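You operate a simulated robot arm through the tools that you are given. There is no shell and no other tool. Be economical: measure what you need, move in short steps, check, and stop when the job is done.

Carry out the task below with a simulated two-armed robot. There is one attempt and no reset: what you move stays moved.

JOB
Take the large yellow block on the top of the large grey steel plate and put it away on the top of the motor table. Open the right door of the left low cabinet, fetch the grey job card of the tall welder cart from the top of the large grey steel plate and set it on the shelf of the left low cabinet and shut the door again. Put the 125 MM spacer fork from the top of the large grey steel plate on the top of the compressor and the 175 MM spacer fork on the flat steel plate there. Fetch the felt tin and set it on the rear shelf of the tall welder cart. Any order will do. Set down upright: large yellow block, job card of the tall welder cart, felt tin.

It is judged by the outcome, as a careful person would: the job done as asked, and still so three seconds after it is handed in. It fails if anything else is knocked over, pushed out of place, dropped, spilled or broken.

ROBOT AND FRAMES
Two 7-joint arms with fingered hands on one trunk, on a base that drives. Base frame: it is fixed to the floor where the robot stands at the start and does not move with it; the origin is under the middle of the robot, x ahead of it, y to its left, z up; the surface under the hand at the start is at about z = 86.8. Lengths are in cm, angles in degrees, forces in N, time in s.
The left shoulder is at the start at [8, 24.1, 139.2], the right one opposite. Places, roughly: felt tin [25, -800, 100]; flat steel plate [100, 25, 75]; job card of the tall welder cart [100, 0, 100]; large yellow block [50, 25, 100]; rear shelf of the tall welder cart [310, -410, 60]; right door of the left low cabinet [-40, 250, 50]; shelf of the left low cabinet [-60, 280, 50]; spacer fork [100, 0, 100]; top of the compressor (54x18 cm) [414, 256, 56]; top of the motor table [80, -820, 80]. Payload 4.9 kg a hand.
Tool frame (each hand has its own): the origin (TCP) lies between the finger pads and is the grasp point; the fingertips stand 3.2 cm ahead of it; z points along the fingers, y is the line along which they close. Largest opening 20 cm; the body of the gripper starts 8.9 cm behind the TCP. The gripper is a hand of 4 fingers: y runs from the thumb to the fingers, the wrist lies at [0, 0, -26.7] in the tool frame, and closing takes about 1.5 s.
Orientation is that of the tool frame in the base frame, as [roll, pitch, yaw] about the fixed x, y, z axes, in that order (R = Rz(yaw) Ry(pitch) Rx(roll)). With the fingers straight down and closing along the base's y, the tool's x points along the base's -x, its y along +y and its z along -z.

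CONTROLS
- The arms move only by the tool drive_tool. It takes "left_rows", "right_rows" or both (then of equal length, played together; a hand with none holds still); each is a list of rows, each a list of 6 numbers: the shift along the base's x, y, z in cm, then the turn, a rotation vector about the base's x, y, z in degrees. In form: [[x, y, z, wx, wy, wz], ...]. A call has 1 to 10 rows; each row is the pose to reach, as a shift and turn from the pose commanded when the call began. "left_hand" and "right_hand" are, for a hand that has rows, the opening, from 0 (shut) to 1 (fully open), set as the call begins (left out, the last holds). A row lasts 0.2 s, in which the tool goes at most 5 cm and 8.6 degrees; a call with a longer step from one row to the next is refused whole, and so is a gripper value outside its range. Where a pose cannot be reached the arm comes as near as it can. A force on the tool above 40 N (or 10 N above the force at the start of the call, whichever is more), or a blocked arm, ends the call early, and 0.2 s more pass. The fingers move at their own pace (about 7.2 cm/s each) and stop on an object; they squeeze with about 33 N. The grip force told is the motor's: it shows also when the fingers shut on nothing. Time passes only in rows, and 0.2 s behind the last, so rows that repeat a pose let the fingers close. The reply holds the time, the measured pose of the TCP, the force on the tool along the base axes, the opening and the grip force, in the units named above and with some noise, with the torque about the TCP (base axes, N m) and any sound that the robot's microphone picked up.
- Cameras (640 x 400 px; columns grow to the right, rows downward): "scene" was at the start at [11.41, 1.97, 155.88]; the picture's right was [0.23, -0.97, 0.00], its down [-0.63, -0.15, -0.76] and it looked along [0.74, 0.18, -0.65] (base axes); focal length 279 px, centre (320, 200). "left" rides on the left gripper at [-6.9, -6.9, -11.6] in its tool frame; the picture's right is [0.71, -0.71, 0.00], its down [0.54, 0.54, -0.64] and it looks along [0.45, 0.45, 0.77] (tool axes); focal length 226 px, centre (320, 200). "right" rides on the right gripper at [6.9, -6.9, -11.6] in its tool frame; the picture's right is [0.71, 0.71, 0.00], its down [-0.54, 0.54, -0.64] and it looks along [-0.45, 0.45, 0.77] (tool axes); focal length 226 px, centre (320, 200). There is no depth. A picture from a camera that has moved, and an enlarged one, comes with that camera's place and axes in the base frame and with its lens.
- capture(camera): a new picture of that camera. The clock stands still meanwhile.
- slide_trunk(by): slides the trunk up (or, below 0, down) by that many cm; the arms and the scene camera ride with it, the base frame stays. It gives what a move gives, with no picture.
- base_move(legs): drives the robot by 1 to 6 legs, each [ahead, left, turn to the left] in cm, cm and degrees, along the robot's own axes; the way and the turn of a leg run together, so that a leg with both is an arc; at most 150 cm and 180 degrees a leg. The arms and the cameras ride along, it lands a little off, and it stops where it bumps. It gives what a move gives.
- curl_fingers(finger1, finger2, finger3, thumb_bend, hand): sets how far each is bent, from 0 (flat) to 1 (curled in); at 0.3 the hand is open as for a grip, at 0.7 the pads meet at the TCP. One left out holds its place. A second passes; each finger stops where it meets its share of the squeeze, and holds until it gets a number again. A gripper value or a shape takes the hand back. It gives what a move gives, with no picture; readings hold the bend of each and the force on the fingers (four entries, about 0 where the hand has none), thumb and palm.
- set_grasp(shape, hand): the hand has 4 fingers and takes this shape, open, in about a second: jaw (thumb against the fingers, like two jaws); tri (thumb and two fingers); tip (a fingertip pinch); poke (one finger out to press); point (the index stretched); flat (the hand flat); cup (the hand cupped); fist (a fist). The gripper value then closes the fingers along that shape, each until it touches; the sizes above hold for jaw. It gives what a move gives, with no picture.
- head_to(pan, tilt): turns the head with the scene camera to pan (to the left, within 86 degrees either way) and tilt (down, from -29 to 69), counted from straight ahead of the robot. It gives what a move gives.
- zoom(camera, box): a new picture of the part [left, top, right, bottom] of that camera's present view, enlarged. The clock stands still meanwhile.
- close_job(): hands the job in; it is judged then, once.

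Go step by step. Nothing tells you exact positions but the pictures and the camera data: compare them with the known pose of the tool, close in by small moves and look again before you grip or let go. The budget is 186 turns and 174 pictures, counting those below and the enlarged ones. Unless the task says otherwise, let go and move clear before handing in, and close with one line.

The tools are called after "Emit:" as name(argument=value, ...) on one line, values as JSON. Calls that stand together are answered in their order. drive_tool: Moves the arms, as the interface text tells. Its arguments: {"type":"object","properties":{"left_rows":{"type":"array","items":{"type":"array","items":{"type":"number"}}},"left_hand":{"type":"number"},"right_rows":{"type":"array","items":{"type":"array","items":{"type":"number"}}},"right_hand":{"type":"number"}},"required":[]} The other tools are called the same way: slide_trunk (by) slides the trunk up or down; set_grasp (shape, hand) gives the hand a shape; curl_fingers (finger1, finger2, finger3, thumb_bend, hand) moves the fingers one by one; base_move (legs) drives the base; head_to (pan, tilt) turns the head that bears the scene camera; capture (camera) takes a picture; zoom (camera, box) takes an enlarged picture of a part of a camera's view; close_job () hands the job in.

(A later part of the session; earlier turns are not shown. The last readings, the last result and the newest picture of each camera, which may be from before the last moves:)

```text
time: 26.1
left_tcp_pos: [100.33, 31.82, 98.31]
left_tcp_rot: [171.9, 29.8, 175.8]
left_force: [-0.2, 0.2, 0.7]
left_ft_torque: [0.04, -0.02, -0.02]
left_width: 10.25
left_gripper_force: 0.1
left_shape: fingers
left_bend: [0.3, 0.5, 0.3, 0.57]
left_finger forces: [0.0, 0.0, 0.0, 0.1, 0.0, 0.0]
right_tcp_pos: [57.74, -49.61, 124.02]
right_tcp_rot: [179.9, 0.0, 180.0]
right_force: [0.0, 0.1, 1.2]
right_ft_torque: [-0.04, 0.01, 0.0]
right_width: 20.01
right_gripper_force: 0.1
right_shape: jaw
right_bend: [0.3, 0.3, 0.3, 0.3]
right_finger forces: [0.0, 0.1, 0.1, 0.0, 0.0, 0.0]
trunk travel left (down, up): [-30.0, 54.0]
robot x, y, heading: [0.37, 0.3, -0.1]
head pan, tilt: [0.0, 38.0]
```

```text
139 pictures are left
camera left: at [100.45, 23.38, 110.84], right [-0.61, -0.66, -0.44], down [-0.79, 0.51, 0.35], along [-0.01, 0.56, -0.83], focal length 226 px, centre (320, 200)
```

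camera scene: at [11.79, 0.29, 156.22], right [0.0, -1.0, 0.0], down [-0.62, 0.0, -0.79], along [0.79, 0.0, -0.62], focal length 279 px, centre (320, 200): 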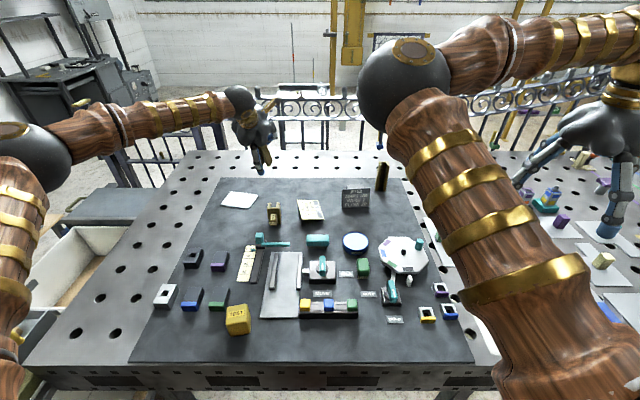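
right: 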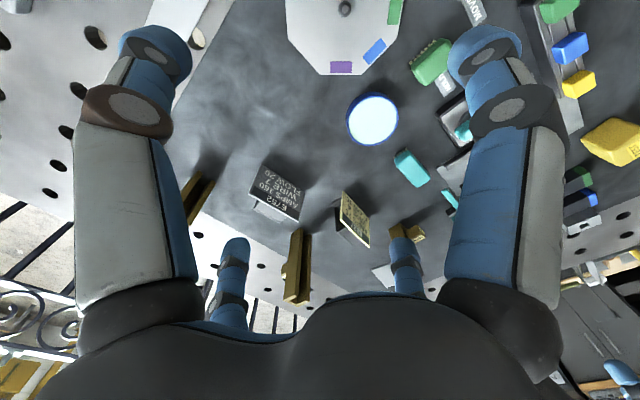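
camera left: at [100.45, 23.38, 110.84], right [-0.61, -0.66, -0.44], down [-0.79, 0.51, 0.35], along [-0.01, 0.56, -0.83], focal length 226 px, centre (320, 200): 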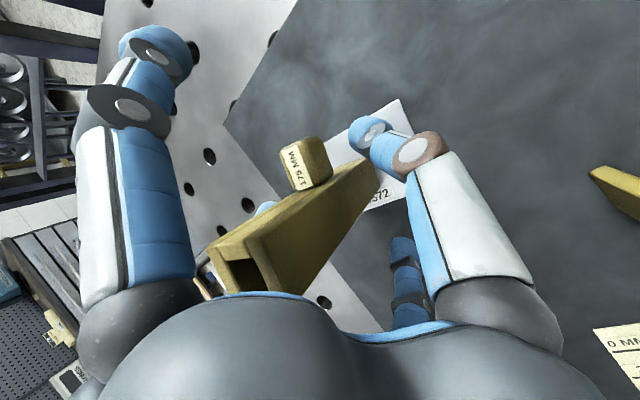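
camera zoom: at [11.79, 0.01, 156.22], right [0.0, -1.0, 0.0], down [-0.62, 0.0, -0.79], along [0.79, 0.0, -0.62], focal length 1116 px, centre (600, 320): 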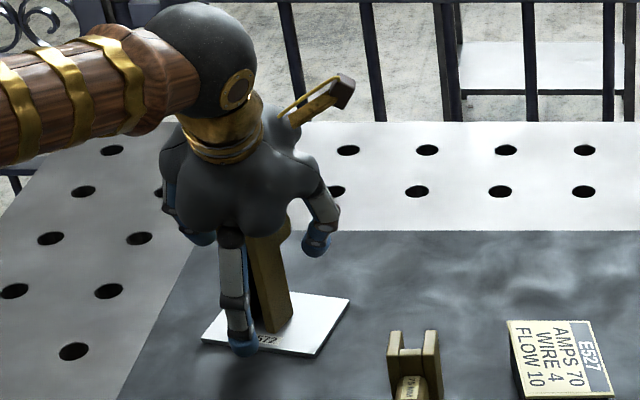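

Emit:
drive_tool(left_rows=[[-1, -0.2, 1.7, 0, 0, 0], [-2.5, -0.5, 4.3, 0, 0, 0], [-4.5, -0.95, 7.7, 0, 0, 0], [-6.5, -1.4, 11.2, 0, 0, 0], [-8.5, -1.8, 14.6, 0, 0, 0], [-11, -2.3, 18.9, 0, 0, 0], [-13, -2.3, 22.9, 0, 0, 0]])

Emit:
capture(camera="scene")

Emit:
zoom(camera="scene", box=[200, 140, 400, 265])

```text
time: 27.7
left_tcp_pos: [86.91, 29.93, 120.86]
left_tcp_rot: [172.1, 29.8, 175.8]
left_force: [-0.6, -0.6, 0.2]
left_ft_torque: [0.0, -0.05, -0.01]
left_width: 10.28
left_gripper_force: 0.1
left_shape: fingers
left_bend: [0.3, 0.5, 0.3, 0.57]
left_finger forces: [0.0, 0.1, 0.0, 0.0, 0.0, 0.1]
right_tcp_pos: [57.48, -49.68, 124.05]
right_tcp_rot: [-180.0, 0.1, 179.9]
right_force: [-0.2, 0.1, 0.7]
right_ft_torque: [0.02, -0.01, -0.02]
right_width: 20.0
right_gripper_force: 0.1
right_shape: jaw
right_bend: [0.3, 0.3, 0.3, 0.3]
right_finger forces: [0.0, 0.0, 0.0, 0.0, 0.0, 0.0]
trunk travel left (down, up): [-30.0, 54.0]
robot x, y, heading: [-0.04, -0.19, 0.0]
head pan, tilt: [0.0, 38.0]
```

```text
138 pictures are left
camera scene: at [11.55, 0.01, 156.23], right [0.0, -1.0, 0.0], down [-0.61, 0.0, -0.79], along [0.79, 0.0, -0.61], focal length 279 px, centre (320, 200)
```

scene: 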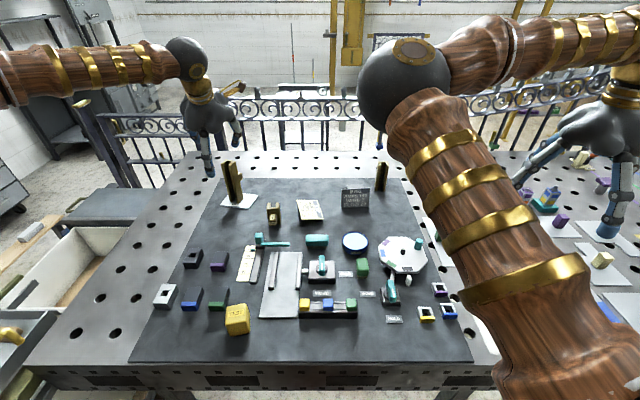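

```text
3.20 times, centred on (300, 202) of scene
camera zoom: at [11.55, 0.01, 156.23], right [0.0, -1.0, 0.0], down [-0.61, 0.0, -0.79], along [0.79, 0.0, -0.61], focal length 893 px, centre (384, 192)
```

zoom: 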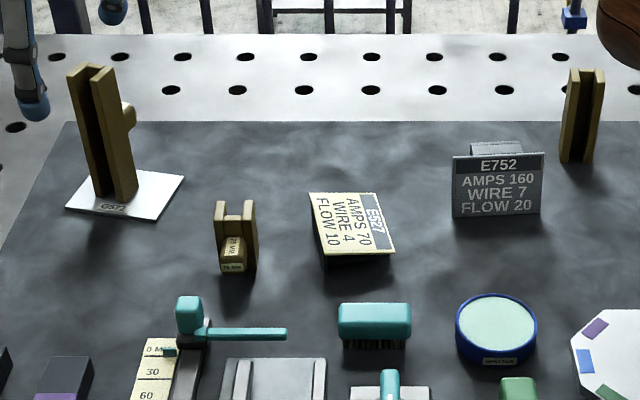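

The 175 fork stands on its plate. Now I'll bring the left camera over the tipped E527 card to see how it lies.

Emit:
drive_tool(left_rows=[[0, -4, 0, -3, -1, 0], [0, -8, 0, -7, -3, 0], [0, -12, 0, -7, -3, 0], [0, -16, 0, -7, -3, 0], [0, -20, -1, -7, -3, 0], [0, -24, -3, -7, -3, 0], [0, -28, -5, -7, -3, 0], [0, -32, -7, -7, -3, 0], [0, -34, -10, -7, -3, 0], [0, -34, -10, -7, -3, 0]])

Emit:
capture(camera="left")

```text
time: 29.9
left_tcp_pos: [87.07, -4.55, 111.33]
left_tcp_rot: [-179.9, 33.0, -180.0]
left_force: [0.7, 0.5, -0.2]
left_ft_torque: [-0.02, -0.02, -0.01]
left_width: 10.27
left_gripper_force: 0.0
left_shape: fingers
left_bend: [0.3, 0.5, 0.3, 0.57]
left_finger forces: [0.1, 0.0, 0.1, 0.1, 0.1, 0.1]
right_tcp_pos: [57.53, -49.68, 124.09]
right_tcp_rot: [180.0, 0.0, -179.9]
right_force: [0.2, 0.3, -0.2]
right_ft_torque: [-0.01, -0.02, 0.01]
right_width: 19.96
right_gripper_force: 0.1
right_shape: jaw
right_bend: [0.3, 0.3, 0.3, 0.3]
right_finger forces: [0.1, 0.1, 0.0, 0.0, 0.0, 0.0]
trunk travel left (down, up): [-30.0, 54.0]
robot x, y, heading: [-0.2, 0.12, 0.0]
head pan, tilt: [0.0, 38.0]
```

```text
136 pictures are left
camera left: at [86.52, -11.46, 124.82], right [-0.59, -0.71, -0.38], down [-0.8, 0.54, 0.24], along [0.04, 0.45, -0.89], focal length 226 px, centre (320, 200)
```

left: 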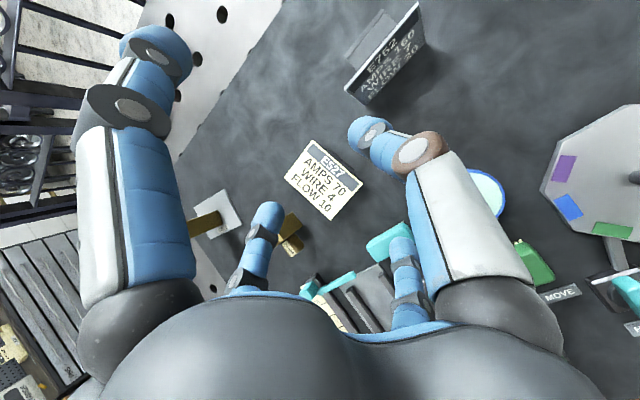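

Emit:
zoom(camera="left", box=[250, 0, 450, 125])

Emit:
zoom(camera="left", box=[250, 115, 410, 215])

Emit:
zoom(camera="scene", box=[280, 170, 380, 232])

```text
3.20 times, centred on (350, 62) of left
camera zoom: at [86.52, -11.46, 124.82], right [-0.59, -0.71, -0.38], down [-0.8, 0.54, 0.24], along [0.04, 0.45, -0.89], focal length 723 px, centre (224, 640)
```

zoom: 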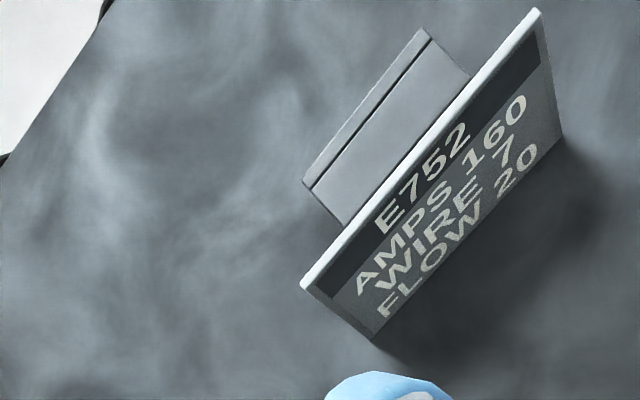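

```text
4.00 times, centred on (330, 165) of left
camera zoom: at [86.52, -11.46, 124.82], right [-0.59, -0.71, -0.38], down [-0.8, 0.54, 0.24], along [0.04, 0.45, -0.89], focal length 904 px, centre (280, 340)
```

zoom: 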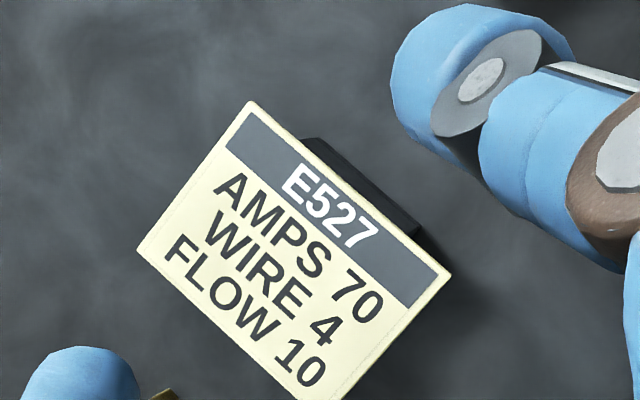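

```text
6.40 times, centred on (330, 201) of scene
camera zoom: at [11.73, 0.05, 156.22], right [0.0, -1.0, 0.0], down [-0.62, 0.0, -0.79], along [0.79, 0.0, -0.62], focal length 1786 px, centre (256, 194)
```

zoom: 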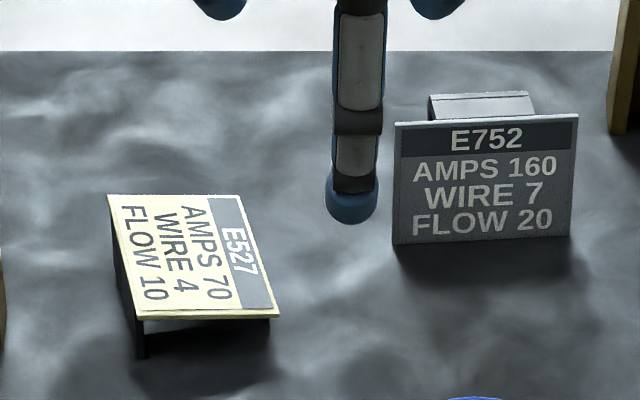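

E527 lies on its back leg; I'll re-stand it after E752 is out of the way. First I test the "tip" hand shape to see whether the side digits fold away.

Emit:
set_grasp(hand="left", shape="tip")

Emit:
capture(camera="left")

Emit:
zoom(camera="scene", box=[220, 70, 420, 195])

```text
time: 30.8
left_tcp_pos: [87.23, -4.62, 111.21]
left_tcp_rot: [-180.0, 33.0, 180.0]
left_force: [0.4, 0.0, 0.5]
left_ft_torque: [0.02, 0.01, 0.01]
left_width: 19.98
left_gripper_force: 0.1
left_shape: tip
left_bend: [0.16, 0.3, 0.16, 0.3]
left_finger forces: [0.1, 0.0, 0.1, 0.1, 0.0, 0.0]
right_tcp_pos: [57.74, -49.73, 124.04]
right_tcp_rot: [179.9, 0.0, -180.0]
right_force: [0.2, -0.4, -1.0]
right_ft_torque: [-0.02, 0.02, -0.01]
right_width: 19.97
right_gripper_force: 0.0
right_shape: jaw
right_bend: [0.3, 0.3, 0.3, 0.3]
right_finger forces: [0.0, 0.0, 0.0, 0.0, 0.2, 0.1]
trunk travel left (down, up): [-30.0, 54.0]
robot x, y, heading: [0.16, -0.0, 0.1]
head pan, tilt: [0.0, 38.0]
```

```text
132 pictures are left
camera left: at [86.58, -11.48, 124.79], right [-0.59, -0.71, -0.38], down [-0.8, 0.54, 0.24], along [0.04, 0.45, -0.89], focal length 226 px, centre (320, 200)
```

left: 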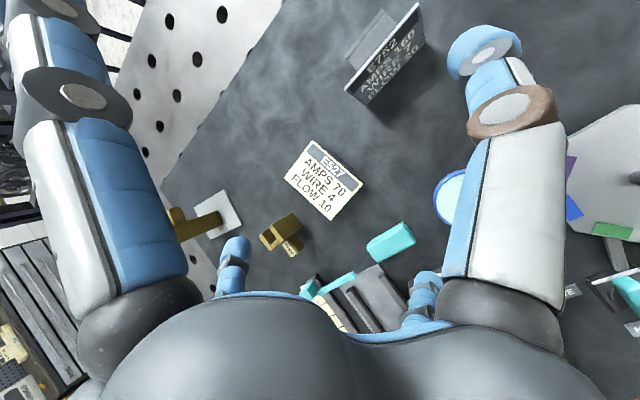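

```text
3.20 times, centred on (320, 132) of scene
camera zoom: at [11.81, -0.02, 156.21], right [0.0, -1.0, 0.0], down [-0.62, 0.0, -0.79], along [0.79, 0.0, -0.62], focal length 893 px, centre (320, 416)
```

zoom: 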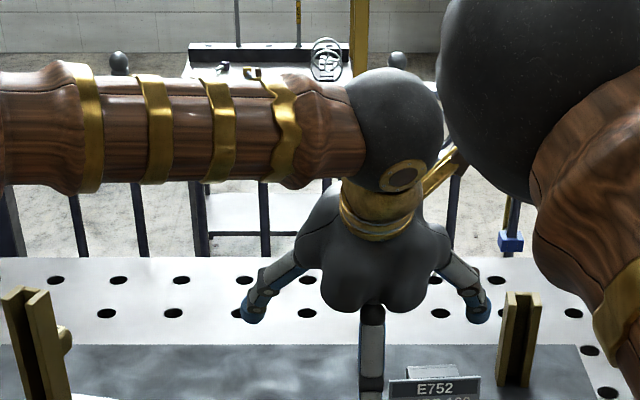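

Emit:
curl_fingers(hand="left", finger1=1, finger3=1, finger2=0.4, thumb_bend=0.4)

Emit:
capture(camera="left")

Emit:
zoom(camera="scene", box=[220, 70, 420, 195])

```text
time: 31.8
left_tcp_pos: [87.09, -4.6, 111.28]
left_tcp_rot: [-180.0, 32.9, -180.0]
left_force: [0.6, -0.5, -0.6]
left_ft_torque: [0.01, 0.0, 0.01]
left_width: 7.17
left_gripper_force: 0.1
left_shape: fingers
left_bend: [0.74, 0.4, 0.74, 0.4]
left_finger forces: [0.0, 0.0, 0.1, 0.2, 0.0, 0.0]
right_tcp_pos: [57.66, -49.7, 123.93]
right_tcp_rot: [-179.9, 0.1, 180.0]
right_force: [0.8, 0.4, -0.5]
right_ft_torque: [0.02, 0.01, -0.01]
right_width: 20.01
right_gripper_force: 0.1
right_shape: jaw
right_bend: [0.3, 0.3, 0.3, 0.3]
right_finger forces: [0.0, 0.0, 0.0, 0.0, 0.0, 0.0]
trunk travel left (down, up): [-30.0, 54.0]
robot x, y, heading: [0.16, -0.36, -0.2]
head pan, tilt: [0.0, 38.0]
```

```text
130 pictures are left
camera left: at [86.56, -11.47, 124.81], right [-0.59, -0.71, -0.38], down [-0.8, 0.54, 0.24], along [0.04, 0.45, -0.89], focal length 226 px, centre (320, 200)
```

left: 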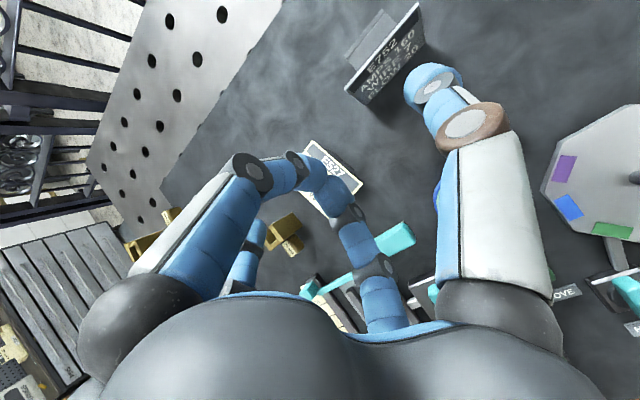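

```text
3.20 times, centred on (320, 132) of scene
camera zoom: at [11.79, -0.01, 156.22], right [0.0, -1.0, 0.0], down [-0.62, 0.0, -0.79], along [0.79, 0.0, -0.62], focal length 893 px, centre (320, 416)
```

zoom: 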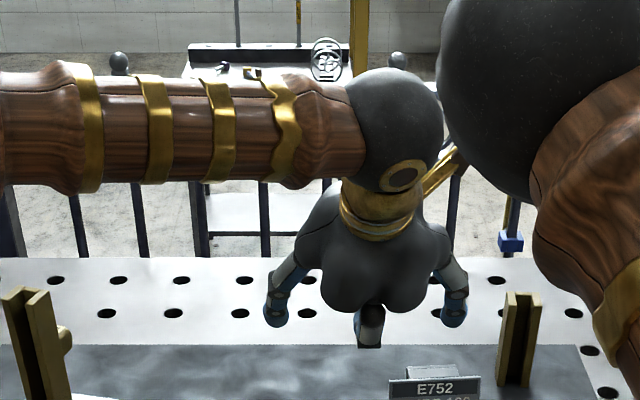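

Emit:
curl_fingers(hand="left", finger1=0.3, finger3=1)

Emit:
capture(camera="left")

Emit:
capture(camera="right")

```text
time: 32.8
left_tcp_pos: [87.12, -4.55, 111.27]
left_tcp_rot: [180.0, 33.0, 180.0]
left_force: [0.0, -0.3, 0.9]
left_ft_torque: [0.0, 0.01, 0.03]
left_width: 12.41
left_gripper_force: 0.0
left_shape: fingers
left_bend: [0.3, 0.4, 1.0, 0.4]
left_finger forces: [0.1, 0.0, 0.1, 0.0, 0.0, 0.1]
right_tcp_pos: [57.6, -49.73, 124.04]
right_tcp_rot: [180.0, -0.1, -180.0]
right_force: [0.9, -0.5, 1.3]
right_ft_torque: [0.01, -0.01, -0.02]
right_width: 20.01
right_gripper_force: 0.1
right_shape: jaw
right_bend: [0.3, 0.3, 0.3, 0.3]
right_finger forces: [0.1, 0.0, 0.1, 0.1, 0.0, 0.1]
trunk travel left (down, up): [-30.0, 54.0]
robot x, y, heading: [0.15, -0.24, 0.1]
head pan, tilt: [0.0, 38.0]
```

```text
128 pictures are left
camera left: at [86.56, -11.47, 124.81], right [-0.59, -0.71, -0.38], down [-0.8, 0.54, 0.24], along [0.04, 0.45, -0.89], focal length 226 px, centre (320, 200)
```

left: 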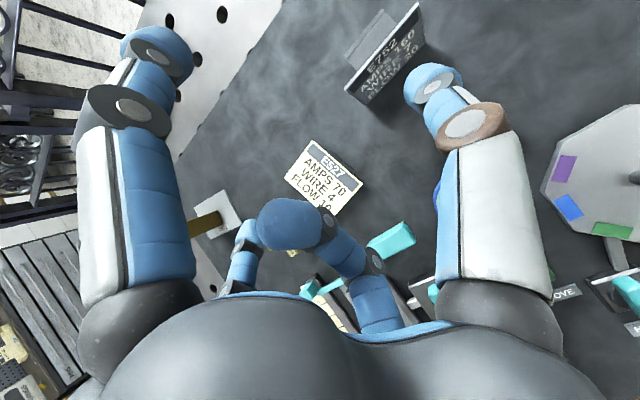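

```text
127 pictures are left
camera right: at [50.76, -56.55, 135.62], right [-0.71, 0.71, 0.0], down [0.54, 0.54, 0.64], along [0.45, 0.45, -0.77], focal length 226 px, centre (320, 200)
```

right: 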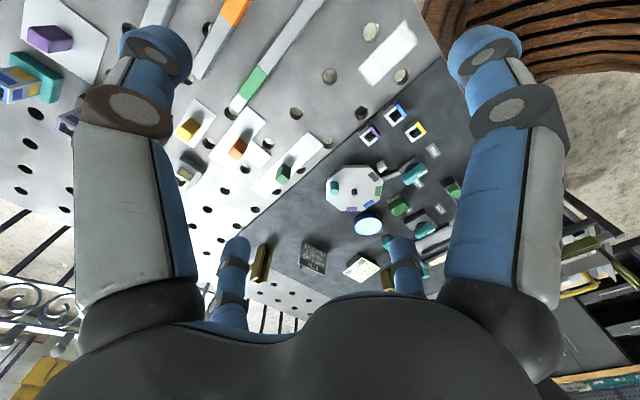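

Finger3 folds out of the way, so I'll use thumb and finger2 to pinch E752 by its side edges from the front. Moving to a pre-grasp in front of the card.

Emit:
drive_tool(left_rows=[[-0.5, -3, 0, 0, -4, 0], [-1, -6, 0, 0, -8, 0], [-1, -9.1, 0, 0, -12, 0], [-1, -9.1, -4.5, 0, -12, 0], [-1, -9.1, -9, 0, -12, 0], [-1, -9.1, -9, 0, -12, 0]])

Emit:
capture(camera="left")

Emit:
zoom(camera="scene", box=[280, 130, 420, 230])

```text
time: 34.2
left_tcp_pos: [86.03, -13.53, 102.15]
left_tcp_rot: [-180.0, 45.1, -180.0]
left_force: [0.0, 0.1, 0.6]
left_ft_torque: [0.01, -0.01, 0.01]
left_width: 12.43
left_gripper_force: 0.0
left_shape: fingers
left_bend: [0.3, 0.4, 1.0, 0.4]
left_finger forces: [0.1, 0.0, 0.1, 0.0, 0.0, 0.0]
right_tcp_pos: [57.54, -49.7, 124.11]
right_tcp_rot: [-179.9, 0.0, 179.9]
right_force: [0.1, 0.4, -0.7]
right_ft_torque: [0.0, -0.02, -0.01]
right_width: 20.0
right_gripper_force: 0.1
right_shape: jaw
right_bend: [0.3, 0.3, 0.3, 0.3]
right_finger forces: [0.1, 0.0, 0.0, 0.0, 0.0, 0.0]
trunk travel left (down, up): [-30.0, 54.0]
robot x, y, heading: [-0.37, 0.52, -0.0]
head pan, tilt: [0.0, 38.0]
```

```text
126 pictures are left
camera left: at [82.62, -20.41, 115.33], right [-0.5, -0.71, -0.5], down [-0.84, 0.54, 0.07], along [0.22, 0.45, -0.86], focal length 226 px, centre (320, 200)
```

left: 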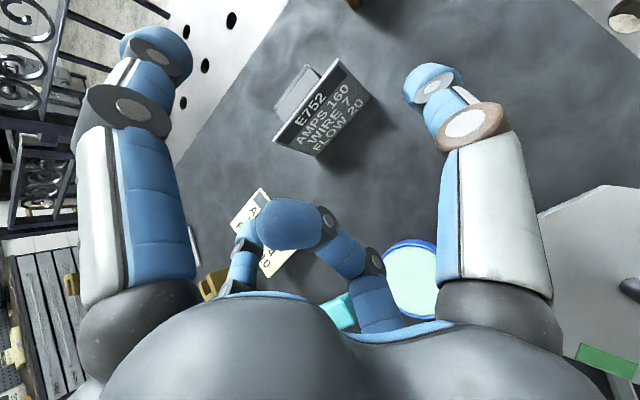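

```text
4.00 times, centred on (350, 180) of scene
camera zoom: at [11.67, -0.05, 156.23], right [0.0, -1.0, 0.0], down [-0.62, 0.0, -0.79], along [0.79, 0.0, -0.62], focal length 1116 px, centre (200, 280)
```

zoom: 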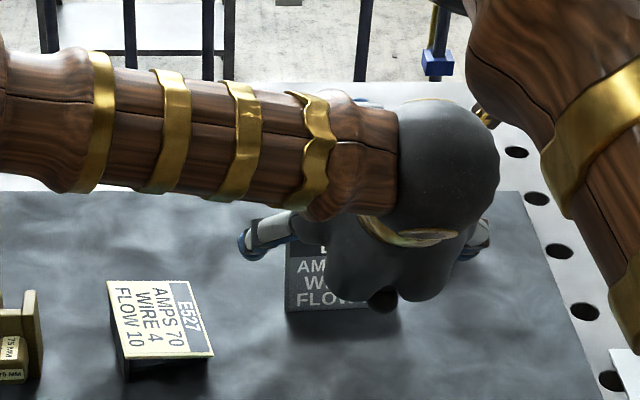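

Emit:
drive_tool(left_rows=[[3, -0.3, -3, 0, 0, 0], [6, -0.3, -6, 0, 0, 0], [8, -0.3, -8, 0, 0, 0], [9.9, -0.3, -9.9, 0, 0, 0]])

Emit:
capture(camera="left")

```text
time: 35.2
left_tcp_pos: [96.41, -13.89, 92.2]
left_tcp_rot: [-180.0, 44.9, -180.0]
left_force: [1.3, -0.8, -0.2]
left_ft_torque: [0.01, -0.01, 0.0]
left_width: 12.4
left_gripper_force: 0.1
left_shape: fingers
left_bend: [0.3, 0.4, 1.0, 0.4]
left_finger forces: [0.0, 0.0, 0.1, 0.0, 0.0, 0.0]
right_tcp_pos: [57.88, -49.77, 123.9]
right_tcp_rot: [180.0, -0.1, -180.0]
right_force: [0.7, -0.3, -0.4]
right_ft_torque: [0.02, 0.0, -0.03]
right_width: 19.98
right_gripper_force: 0.1
right_shape: jaw
right_bend: [0.3, 0.3, 0.3, 0.3]
right_finger forces: [0.0, 0.0, 0.0, 0.0, 0.0, 0.1]
trunk travel left (down, up): [-30.0, 54.0]
robot x, y, heading: [0.03, 0.17, -0.2]
head pan, tilt: [0.0, 38.0]
```

```text
124 pictures are left
camera left: at [93.01, -20.86, 105.28], right [-0.5, -0.71, -0.5], down [-0.84, 0.54, 0.07], along [0.22, 0.45, -0.86], focal length 226 px, centre (320, 200)
```

left: 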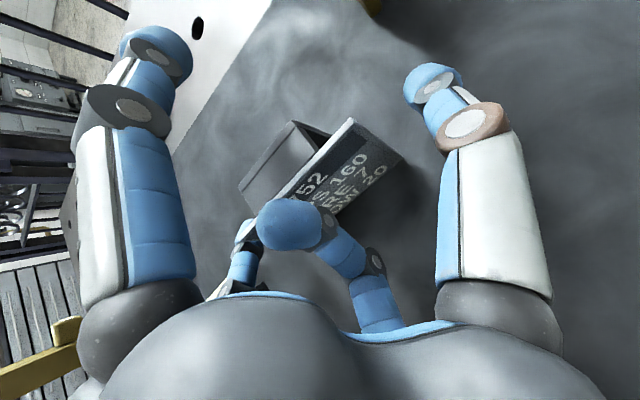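

Emit:
curl_fingers(hand="left", finger2=0.7, thumb_bend=0.7)

Emit:
capture(camera="left")

Emit:
zoom(camera="scene", box=[280, 130, 420, 230])

```text
time: 36.2
left_tcp_pos: [96.13, -13.85, 92.19]
left_tcp_rot: [180.0, 45.0, -180.0]
left_force: [0.2, 0.0, -0.1]
left_ft_torque: [-0.04, 0.02, 0.01]
left_width: 10.16
left_gripper_force: 25.0
left_shape: fingers
left_bend: [0.3, 0.45, 1.0, 0.61]
left_finger forces: [0.0, 24.9, 0.1, 0.0, 24.4, 0.1]
right_tcp_pos: [57.64, -49.68, 124.13]
right_tcp_rot: [-179.9, 0.0, 180.0]
right_force: [0.4, 0.6, 0.4]
right_ft_torque: [0.0, 0.02, -0.02]
right_width: 20.01
right_gripper_force: 0.0
right_shape: jaw
right_bend: [0.3, 0.3, 0.3, 0.3]
right_finger forces: [0.1, 0.0, 0.1, 0.0, 0.1, 0.0]
trunk travel left (down, up): [-30.0, 54.0]
robot x, y, heading: [0.19, 0.05, -0.2]
head pan, tilt: [0.0, 38.0]
```

```text
123 pictures are left
camera left: at [92.91, -20.81, 105.37], right [-0.5, -0.71, -0.5], down [-0.84, 0.54, 0.07], along [0.22, 0.45, -0.86], focal length 226 px, centre (320, 200)
```

left: 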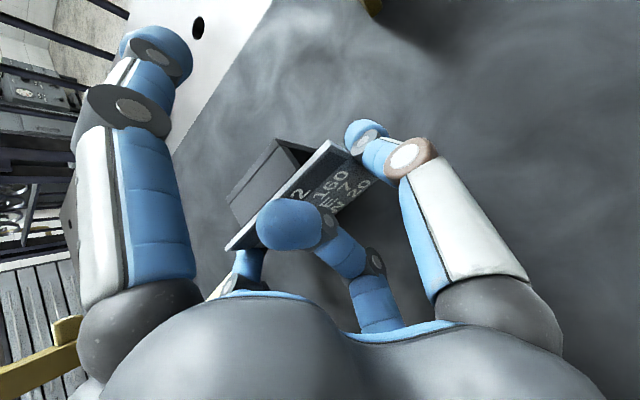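

```text
4.00 times, centred on (350, 180) of scene
camera zoom: at [11.8, -0.01, 156.22], right [0.0, -1.0, 0.0], down [-0.62, 0.0, -0.79], along [0.79, 0.0, -0.62], focal length 1116 px, centre (200, 280)
```

zoom: 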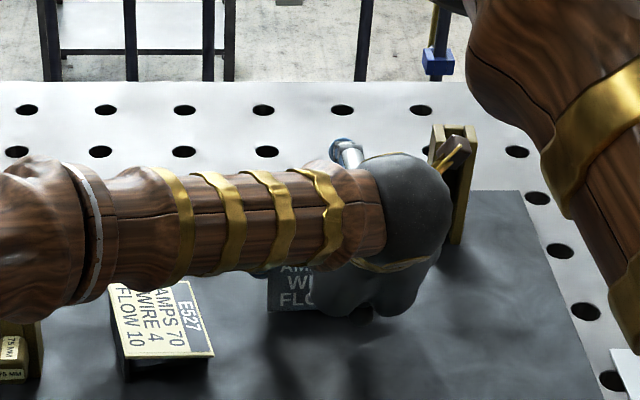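

Emit:
drive_tool(left_rows=[[0, 0, 1.5, 0, 0, 0], [0, 0, 4, 0, 0, 0], [0, 0, 8, 0, 0, 0], [0, 0, 12, 0, 0, 0], [-2, 0, 16, 0, 0, 0], [-5, 0, 20, 0, 0, 0], [-8, 2, 23, 0, 0, 0], [-11, 5, 25, 0, 0, 0], [-14, 8, 26, 0, 0, 0], [-17, 11, 26, 0, 0, 0]])

Emit:
capture(camera="left")

Emit:
capture(camera="scene")

```text
time: 38.4
left_tcp_pos: [79.2, -2.67, 118.39]
left_tcp_rot: [-179.9, 45.0, 180.0]
left_force: [0.4, -0.4, -0.1]
left_ft_torque: [-0.02, 0.0, 0.0]
left_width: 10.16
left_gripper_force: 24.8
left_shape: fingers
left_bend: [0.3, 0.45, 1.0, 0.61]
left_finger forces: [0.0, 24.8, 0.0, 0.0, 24.4, 0.1]
right_tcp_pos: [57.52, -49.67, 124.12]
right_tcp_rot: [-179.9, 0.0, -179.9]
right_force: [-0.5, 1.0, 0.2]
right_ft_torque: [-0.03, -0.01, 0.0]
right_width: 20.0
right_gripper_force: 0.2
right_shape: jaw
right_bend: [0.3, 0.3, 0.3, 0.3]
right_finger forces: [0.1, 0.0, 0.0, 0.0, 0.1, 0.0]
trunk travel left (down, up): [-30.0, 54.0]
robot x, y, heading: [0.08, -0.16, 0.1]
head pan, tilt: [0.0, 38.0]
```

```text
121 pictures are left
camera left: at [75.75, -9.55, 131.63], right [-0.5, -0.71, -0.5], down [-0.84, 0.54, 0.07], along [0.22, 0.45, -0.86], focal length 226 px, centre (320, 200)
```

left: 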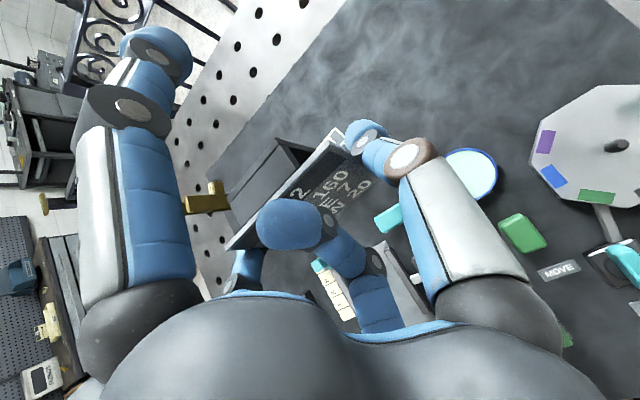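

```text
120 pictures are left
camera scene: at [11.66, 0.2, 156.23], right [0.0, -1.0, 0.0], down [-0.62, 0.0, -0.79], along [0.79, 0.0, -0.62], focal length 279 px, centre (320, 200)
```

scene: 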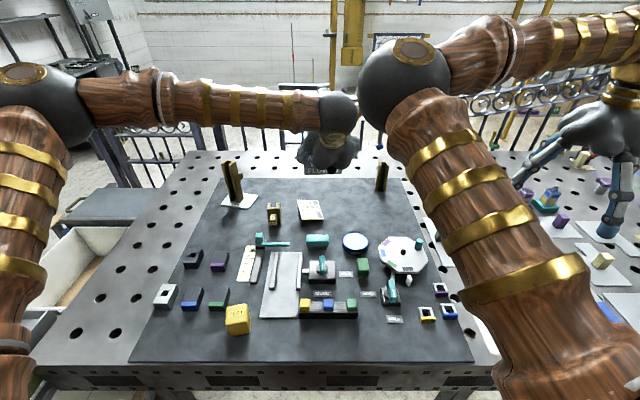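

E752 is held well by the left hand. I'll move it aside, and use the right hand to re-stand the E527 card.

Emit:
drive_tool(left_rows=[[-1.5, 4.5, 1, 0, 0, 0], [-3, 9, 2, 0, 0, 0], [-4.5, 13.5, 3, 0, 0, 0], [-6, 18, 4, 0, 0, 0], [-7.5, 22.5, 4, 0, 0, 0], [-9, 27, 4, 0, 0, 0], [-10.5, 31.5, 4, 0, 0, 0], [-12, 36, 4, 0, 0, 0], [-13.5, 40.5, 4, 0, 0, 0], [-14, 43, 4, 0, 0, 0]], right_rows=[[0, 0, 0, 0, 0, -8.5], [0, 0, 0, 0, 0, -17], [0, 0, 0, 0, 0, -25.5], [0, 0, 0, 0, 0, -34], [0, 0, 0, 0, 0, -42.5], [0, 0, 0, 0, 0, -51], [0, 0, 0, 0, 0, -59.5], [0, 0, 0, 0, 0, -68], [0, 0, 0, 0, 0, -76.5], [0, 0, 0, 0, 0, -85]])

Emit:
zoom(camera="scene", box=[260, 150, 400, 240])

Emit:
capture(camera="scene")

```text
time: 40.6
left_tcp_pos: [65.05, 40.12, 122.33]
left_tcp_rot: [180.0, 44.9, 179.9]
left_force: [-0.2, 0.4, -0.8]
left_ft_torque: [-0.02, 0.02, -0.01]
left_width: 10.18
left_gripper_force: 24.6
left_shape: fingers
left_bend: [0.3, 0.45, 1.0, 0.61]
left_finger forces: [0.0, 24.7, 0.1, 0.1, 24.3, 0.1]
right_tcp_pos: [57.5, -49.63, 124.25]
right_tcp_rot: [-180.0, 0.0, 94.7]
right_force: [0.9, 1.3, -0.2]
right_ft_torque: [0.01, -0.01, -0.03]
right_width: 19.97
right_gripper_force: 0.1
right_shape: jaw
right_bend: [0.3, 0.3, 0.3, 0.3]
right_finger forces: [0.1, 0.0, 0.1, 0.0, 0.0, 0.0]
trunk travel left (down, up): [-30.0, 54.0]
robot x, y, heading: [-0.27, 0.12, 0.0]
head pan, tilt: [0.0, 38.0]
```

```text
4.44 times, centred on (330, 195) of scene
camera zoom: at [11.74, 0.07, 156.22], right [0.0, -1.0, 0.0], down [-0.62, 0.0, -0.79], along [0.79, 0.0, -0.62], focal length 1240 px, centre (276, 222)
```

zoom: 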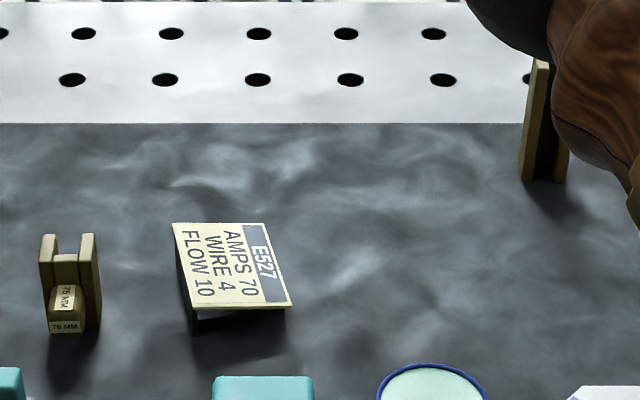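

```text
118 pictures are left
camera scene: at [11.74, 0.07, 156.22], right [0.0, -1.0, 0.0], down [-0.62, 0.0, -0.79], along [0.79, 0.0, -0.62], focal length 279 px, centre (320, 200)
```

scene: 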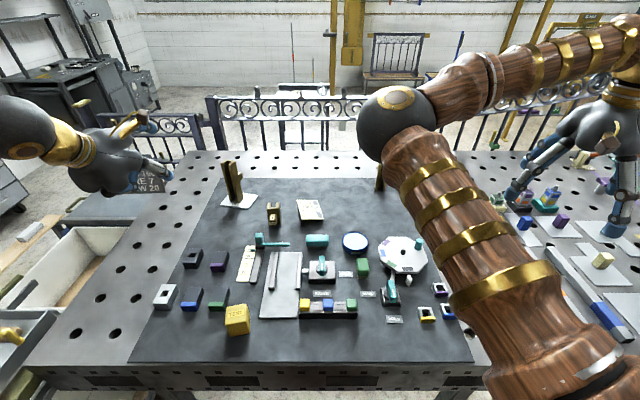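

Emit:
head_to(pan=0, tilt=69)

Emit:
capture(camera="scene")

Emit:
curl_fingers(hand="right", finger3=1, finger2=0.4, thumb_bend=0.4)

Emit:
capture(camera="right")

```text
time: 41.5
left_tcp_pos: [65.09, 40.21, 122.11]
left_tcp_rot: [-180.0, 45.0, 180.0]
left_force: [0.7, 0.2, -0.2]
left_ft_torque: [0.0, -0.01, 0.04]
left_width: 10.17
left_gripper_force: 24.0
left_shape: fingers
left_bend: [0.3, 0.45, 1.0, 0.61]
left_finger forces: [0.0, 24.7, 0.0, 0.0, 24.3, 0.0]
right_tcp_pos: [57.58, -49.7, 124.15]
right_tcp_rot: [179.9, 0.0, 95.0]
right_force: [0.3, 0.6, -0.2]
right_ft_torque: [0.01, -0.01, -0.01]
right_width: 20.0
right_gripper_force: 0.1
right_shape: jaw
right_bend: [0.3, 0.3, 0.3, 0.3]
right_finger forces: [0.0, 0.0, 0.0, 0.0, 0.0, 0.0]
trunk travel left (down, up): [-30.0, 54.0]
robot x, y, heading: [-0.17, 0.14, 0.1]
head pan, tilt: [0.0, 68.8]
```

```text
117 pictures are left
camera scene: at [8.73, 0.03, 152.31], right [0.0, -1.0, 0.0], down [-0.93, 0.0, -0.36], along [0.36, 0.0, -0.93], focal length 279 px, centre (320, 200)
```

scene: 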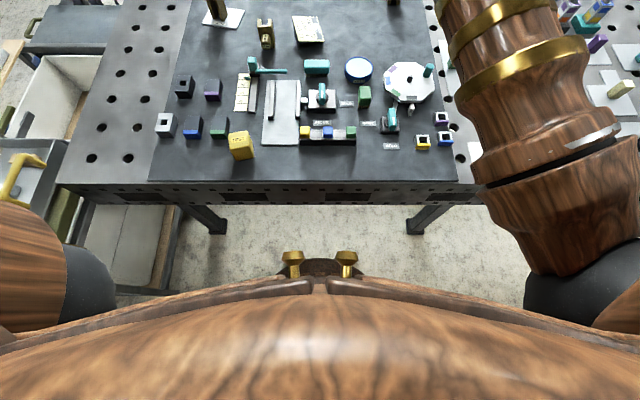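

```text
time: 42.5
left_tcp_pos: [65.13, 40.05, 122.06]
left_tcp_rot: [-180.0, 45.0, 179.9]
left_force: [-0.7, 0.2, -0.3]
left_ft_torque: [0.0, -0.03, -0.01]
left_width: 10.17
left_gripper_force: 24.5
left_shape: fingers
left_bend: [0.3, 0.45, 1.0, 0.61]
left_finger forces: [0.0, 24.7, 0.0, 0.0, 24.4, 0.0]
right_tcp_pos: [57.65, -49.7, 124.27]
right_tcp_rot: [180.0, -0.1, 94.9]
right_force: [0.2, -0.3, 0.0]
right_ft_torque: [0.02, 0.03, 0.03]
right_width: 12.43
right_gripper_force: 0.1
right_shape: fingers
right_bend: [0.3, 0.4, 1.0, 0.4]
right_finger forces: [0.0, 0.0, 0.0, 0.0, 0.0, 0.0]
trunk travel left (down, up): [-30.0, 54.0]
robot x, y, heading: [0.06, 0.23, -0.1]
head pan, tilt: [0.0, 68.8]
```

```text
116 pictures are left
camera right: at [50.12, -43.4, 135.8], right [0.64, 0.77, 0.0], down [0.59, -0.49, 0.64], along [0.49, -0.41, -0.77], focal length 226 px, centre (320, 200)
```

right: 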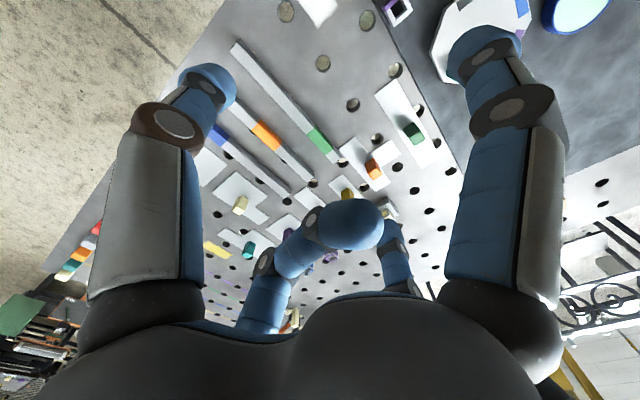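

Floor under the table edge is clear; I'll drive 8 cm ahead for reach, then bring the right hand above E527.

Emit:
base_move(legs=[[8, 0, 0]])

Emit:
head_to(pan=0, tilt=42)

Emit:
drive_tool(right_rows=[[0, 0, 0, 4.4, 0.8, 2.5], [3, 3.5, 0, 8.8, 1.5, 5], [6, 7, 0, 13, 2.2, 5], [9, 10.5, 0, 18, 3, 5], [12, 14, 0, 22, 3.7, 5], [15, 17.5, 0, 27, 4.5, 5], [18, 21, 0, 31, 5, 5], [21, 24.5, 0, 36, 6, 5], [24, 28, 0, 40, 7, 5], [26, 31, 0, 44, 7.7, 5]])

Emit:
capture(camera="right")

Emit:
capture(camera="scene")

```text
time: 43.6
left_tcp_pos: [72.91, 40.08, 122.34]
left_tcp_rot: [-180.0, 45.1, 180.0]
left_force: [-0.2, 0.1, -1.0]
left_ft_torque: [0.02, 0.04, -0.01]
left_width: 10.16
left_gripper_force: 24.0
left_shape: fingers
left_bend: [0.3, 0.45, 1.0, 0.61]
left_finger forces: [0.0, 24.6, 0.0, 0.0, 24.3, 0.1]
right_tcp_pos: [65.45, -49.73, 124.26]
right_tcp_rot: [179.8, 0.0, 94.9]
right_force: [-0.3, 0.4, 0.2]
right_ft_torque: [0.0, -0.02, -0.01]
right_width: 12.44
right_gripper_force: 0.1
right_shape: fingers
right_bend: [0.3, 0.4, 1.0, 0.4]
right_finger forces: [0.1, 0.1, 0.0, 0.0, 0.1, 0.0]
trunk travel left (down, up): [-30.0, 54.0]
robot x, y, heading: [7.92, 0.13, -0.2]
head pan, tilt: [0.0, 68.8]
```

```text
time: 44.5
left_tcp_pos: [73.11, 40.14, 122.35]
left_tcp_rot: [179.9, 44.9, -179.9]
left_force: [-0.3, -1.0, -0.8]
left_ft_torque: [0.0, 0.04, -0.02]
left_width: 10.15
left_gripper_force: 24.9
left_shape: fingers
left_bend: [0.3, 0.45, 1.0, 0.61]
left_finger forces: [0.1, 24.7, 0.0, 0.0, 24.3, 0.1]
right_tcp_pos: [65.55, -49.71, 124.22]
right_tcp_rot: [179.9, -0.1, 95.0]
right_force: [0.0, -0.9, 0.5]
right_ft_torque: [0.01, 0.0, 0.02]
right_width: 12.43
right_gripper_force: 0.1
right_shape: fingers
right_bend: [0.3, 0.4, 1.0, 0.4]
right_finger forces: [0.0, 0.0, 0.1, 0.0, 0.1, 0.0]
trunk travel left (down, up): [-30.0, 54.0]
robot x, y, heading: [8.27, -0.05, -0.2]
head pan, tilt: [0.0, 42.0]
```

```text
time: 46.7
left_tcp_pos: [73.3, 40.15, 122.18]
left_tcp_rot: [180.0, 44.9, 180.0]
left_force: [1.0, 0.7, -0.5]
left_ft_torque: [0.0, 0.07, -0.01]
left_width: 10.14
left_gripper_force: 24.6
left_shape: fingers
left_bend: [0.3, 0.45, 1.0, 0.61]
left_finger forces: [0.0, 24.7, 0.0, 0.0, 24.4, 0.1]
right_tcp_pos: [91.66, -18.82, 124.03]
right_tcp_rot: [-177.5, -44.6, 99.1]
right_force: [0.4, 0.5, -0.2]
right_ft_torque: [-0.01, 0.03, 0.02]
right_width: 12.43
right_gripper_force: 0.1
right_shape: fingers
right_bend: [0.3, 0.4, 1.0, 0.4]
right_finger forces: [0.0, 0.1, 0.0, 0.0, 0.1, 0.0]
trunk travel left (down, up): [-30.0, 54.0]
robot x, y, heading: [8.22, -0.05, 0.1]
head pan, tilt: [0.0, 42.0]
```

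```text
115 pictures are left
camera right: at [85.97, -23.19, 137.33], right [0.61, 0.63, 0.48], down [0.69, -0.72, 0.06], along [0.38, 0.29, -0.88], focal length 226 px, centre (320, 200)
```

right: 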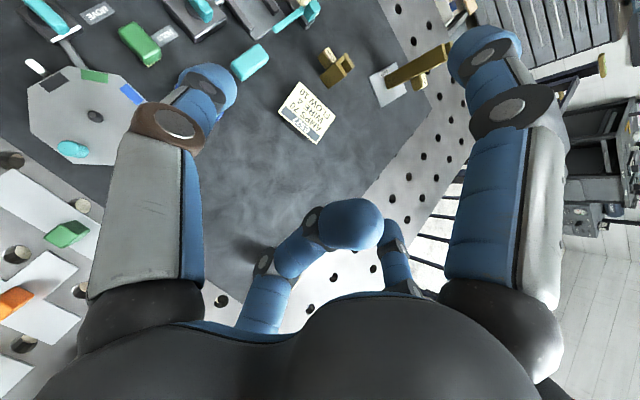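

```text
114 pictures are left
camera scene: at [19.71, 0.0, 155.61], right [0.0, -1.0, 0.0], down [-0.67, 0.0, -0.74], along [0.74, 0.0, -0.67], focal length 279 px, centre (320, 200)
```

scene: 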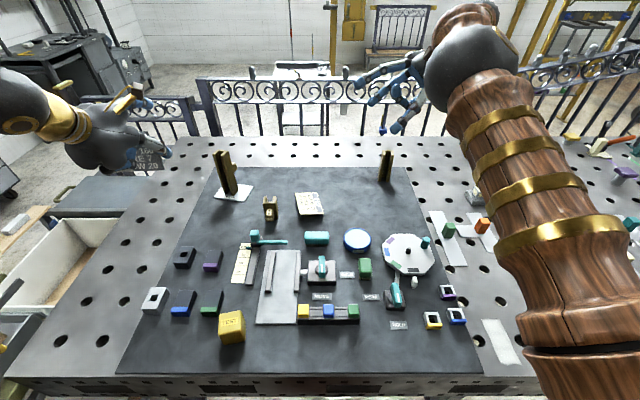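

Emit:
drive_tool(right_rows=[[0, 2, -4, 0, 0, 0], [0, 4, -8.4, 0, 0, 0], [0.2, 6, -12.6, 0, 0, 0], [0.4, 8.3, -16.8, 0, 0, 0], [0.6, 10.5, -21, 0, 0, 0], [0.8, 13.1, -25, 0, 0, 0], [0.8, 13.1, -25, 0, 0, 0]])

Emit:
capture(camera="right")

Emit:
zoom(camera="scene", box=[250, 130, 410, 230])

```text
time: 48.3
left_tcp_pos: [73.25, 40.09, 122.19]
left_tcp_rot: [-179.9, 44.9, 179.9]
left_force: [-0.4, 0.1, 0.4]
left_ft_torque: [-0.01, 0.01, -0.02]
left_width: 10.14
left_gripper_force: 24.8
left_shape: fingers
left_bend: [0.3, 0.45, 1.0, 0.61]
left_finger forces: [0.0, 24.8, 0.1, 0.0, 24.3, 0.1]
right_tcp_pos: [92.45, -5.6, 98.98]
right_tcp_rot: [-177.8, -44.6, 99.2]
right_force: [-1.3, -0.4, 0.4]
right_ft_torque: [0.02, -0.01, 0.02]
right_width: 12.42
right_gripper_force: 0.1
right_shape: fingers
right_bend: [0.3, 0.4, 1.0, 0.4]
right_finger forces: [0.0, 0.0, 0.0, 0.0, 0.0, 0.0]
trunk travel left (down, up): [-30.0, 54.0]
robot x, y, heading: [7.93, -0.07, -0.1]
head pan, tilt: [0.0, 42.0]
```

```text
113 pictures are left
camera right: at [86.58, -10.05, 112.28], right [0.61, 0.63, 0.48], down [0.69, -0.72, 0.06], along [0.38, 0.29, -0.88], focal length 226 px, centre (320, 200)
```

right: 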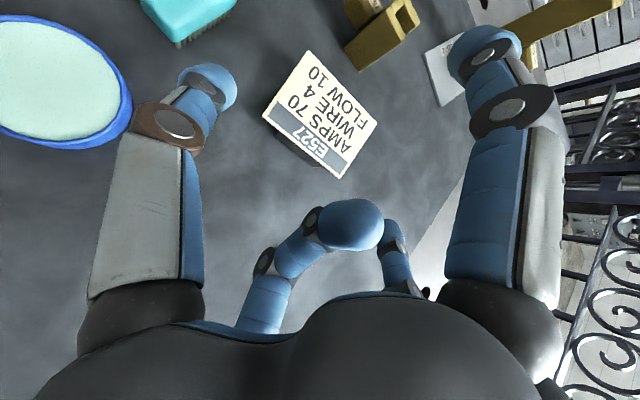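

```text
4.00 times, centred on (330, 180) of scene
camera zoom: at [19.52, -0.02, 155.63], right [0.0, -1.0, 0.0], down [-0.67, 0.0, -0.74], along [0.74, 0.0, -0.67], focal length 1116 px, centre (280, 280)
```

zoom: 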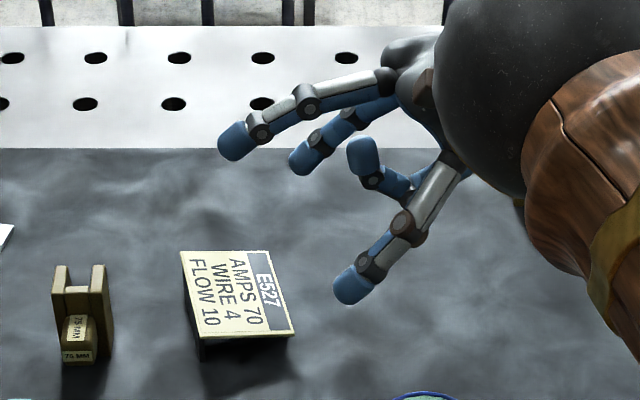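

Emit:
drive_tool(right_rows=[[-1, 2.5, -2.5, 0, 0, 0], [-1.6, 5, -5, 0, 0, 0], [-1.85, 7, -7, 0, 0, 0], [-1.85, 8.6, -8.5, 0, 0, 0], [-1.85, 8.6, -8.5, 0, 0, 0]])

Emit:
capture(camera="right")

Emit:
zoom(camera="scene", box=[250, 130, 410, 230])

```text
time: 49.5
left_tcp_pos: [73.05, 40.11, 122.12]
left_tcp_rot: [180.0, 45.1, 180.0]
left_force: [0.9, -0.6, -0.1]
left_ft_torque: [-0.03, -0.01, -0.03]
left_width: 10.15
left_gripper_force: 24.8
left_shape: fingers
left_bend: [0.3, 0.45, 1.0, 0.61]
left_finger forces: [0.0, 24.7, 0.0, 0.1, 24.3, 0.1]
right_tcp_pos: [90.31, 2.88, 90.36]
right_tcp_rot: [-177.7, -44.5, 99.2]
right_force: [0.8, 0.7, 0.2]
right_ft_torque: [0.02, 0.0, -0.01]
right_width: 12.43
right_gripper_force: 0.0
right_shape: fingers
right_bend: [0.3, 0.4, 1.0, 0.4]
right_finger forces: [0.0, 0.0, 0.1, 0.0, 0.1, 0.0]
trunk travel left (down, up): [-30.0, 54.0]
robot x, y, heading: [8.13, -0.09, -0.2]
head pan, tilt: [0.0, 42.0]
```

```text
111 pictures are left
camera right: at [84.59, -1.52, 103.71], right [0.61, 0.63, 0.48], down [0.69, -0.72, 0.06], along [0.38, 0.29, -0.88], focal length 226 px, centre (320, 200)
```

right: 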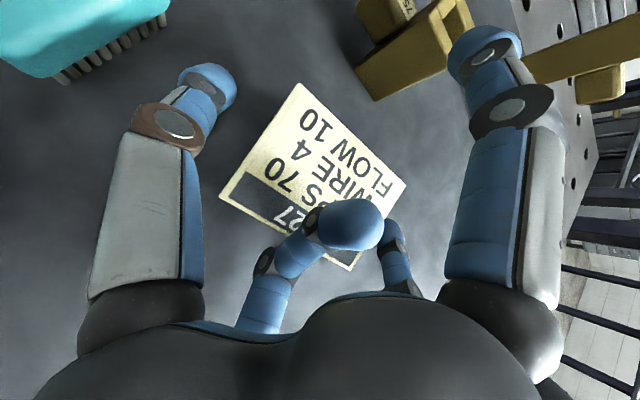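

```text
4.00 times, centred on (330, 180) of scene
camera zoom: at [19.54, -0.02, 155.63], right [0.0, -1.0, 0.0], down [-0.67, 0.0, -0.74], along [0.74, 0.0, -0.67], focal length 1116 px, centre (280, 280)
```

zoom: 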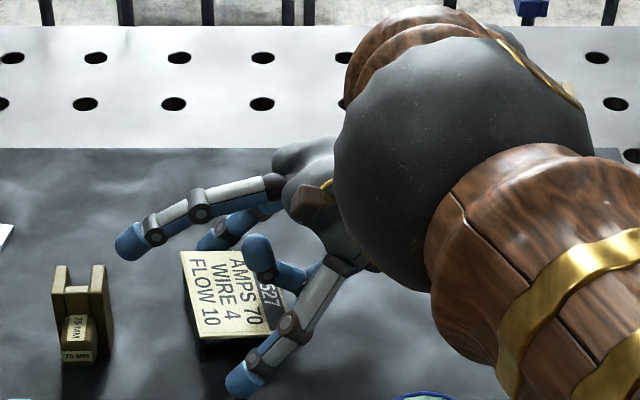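

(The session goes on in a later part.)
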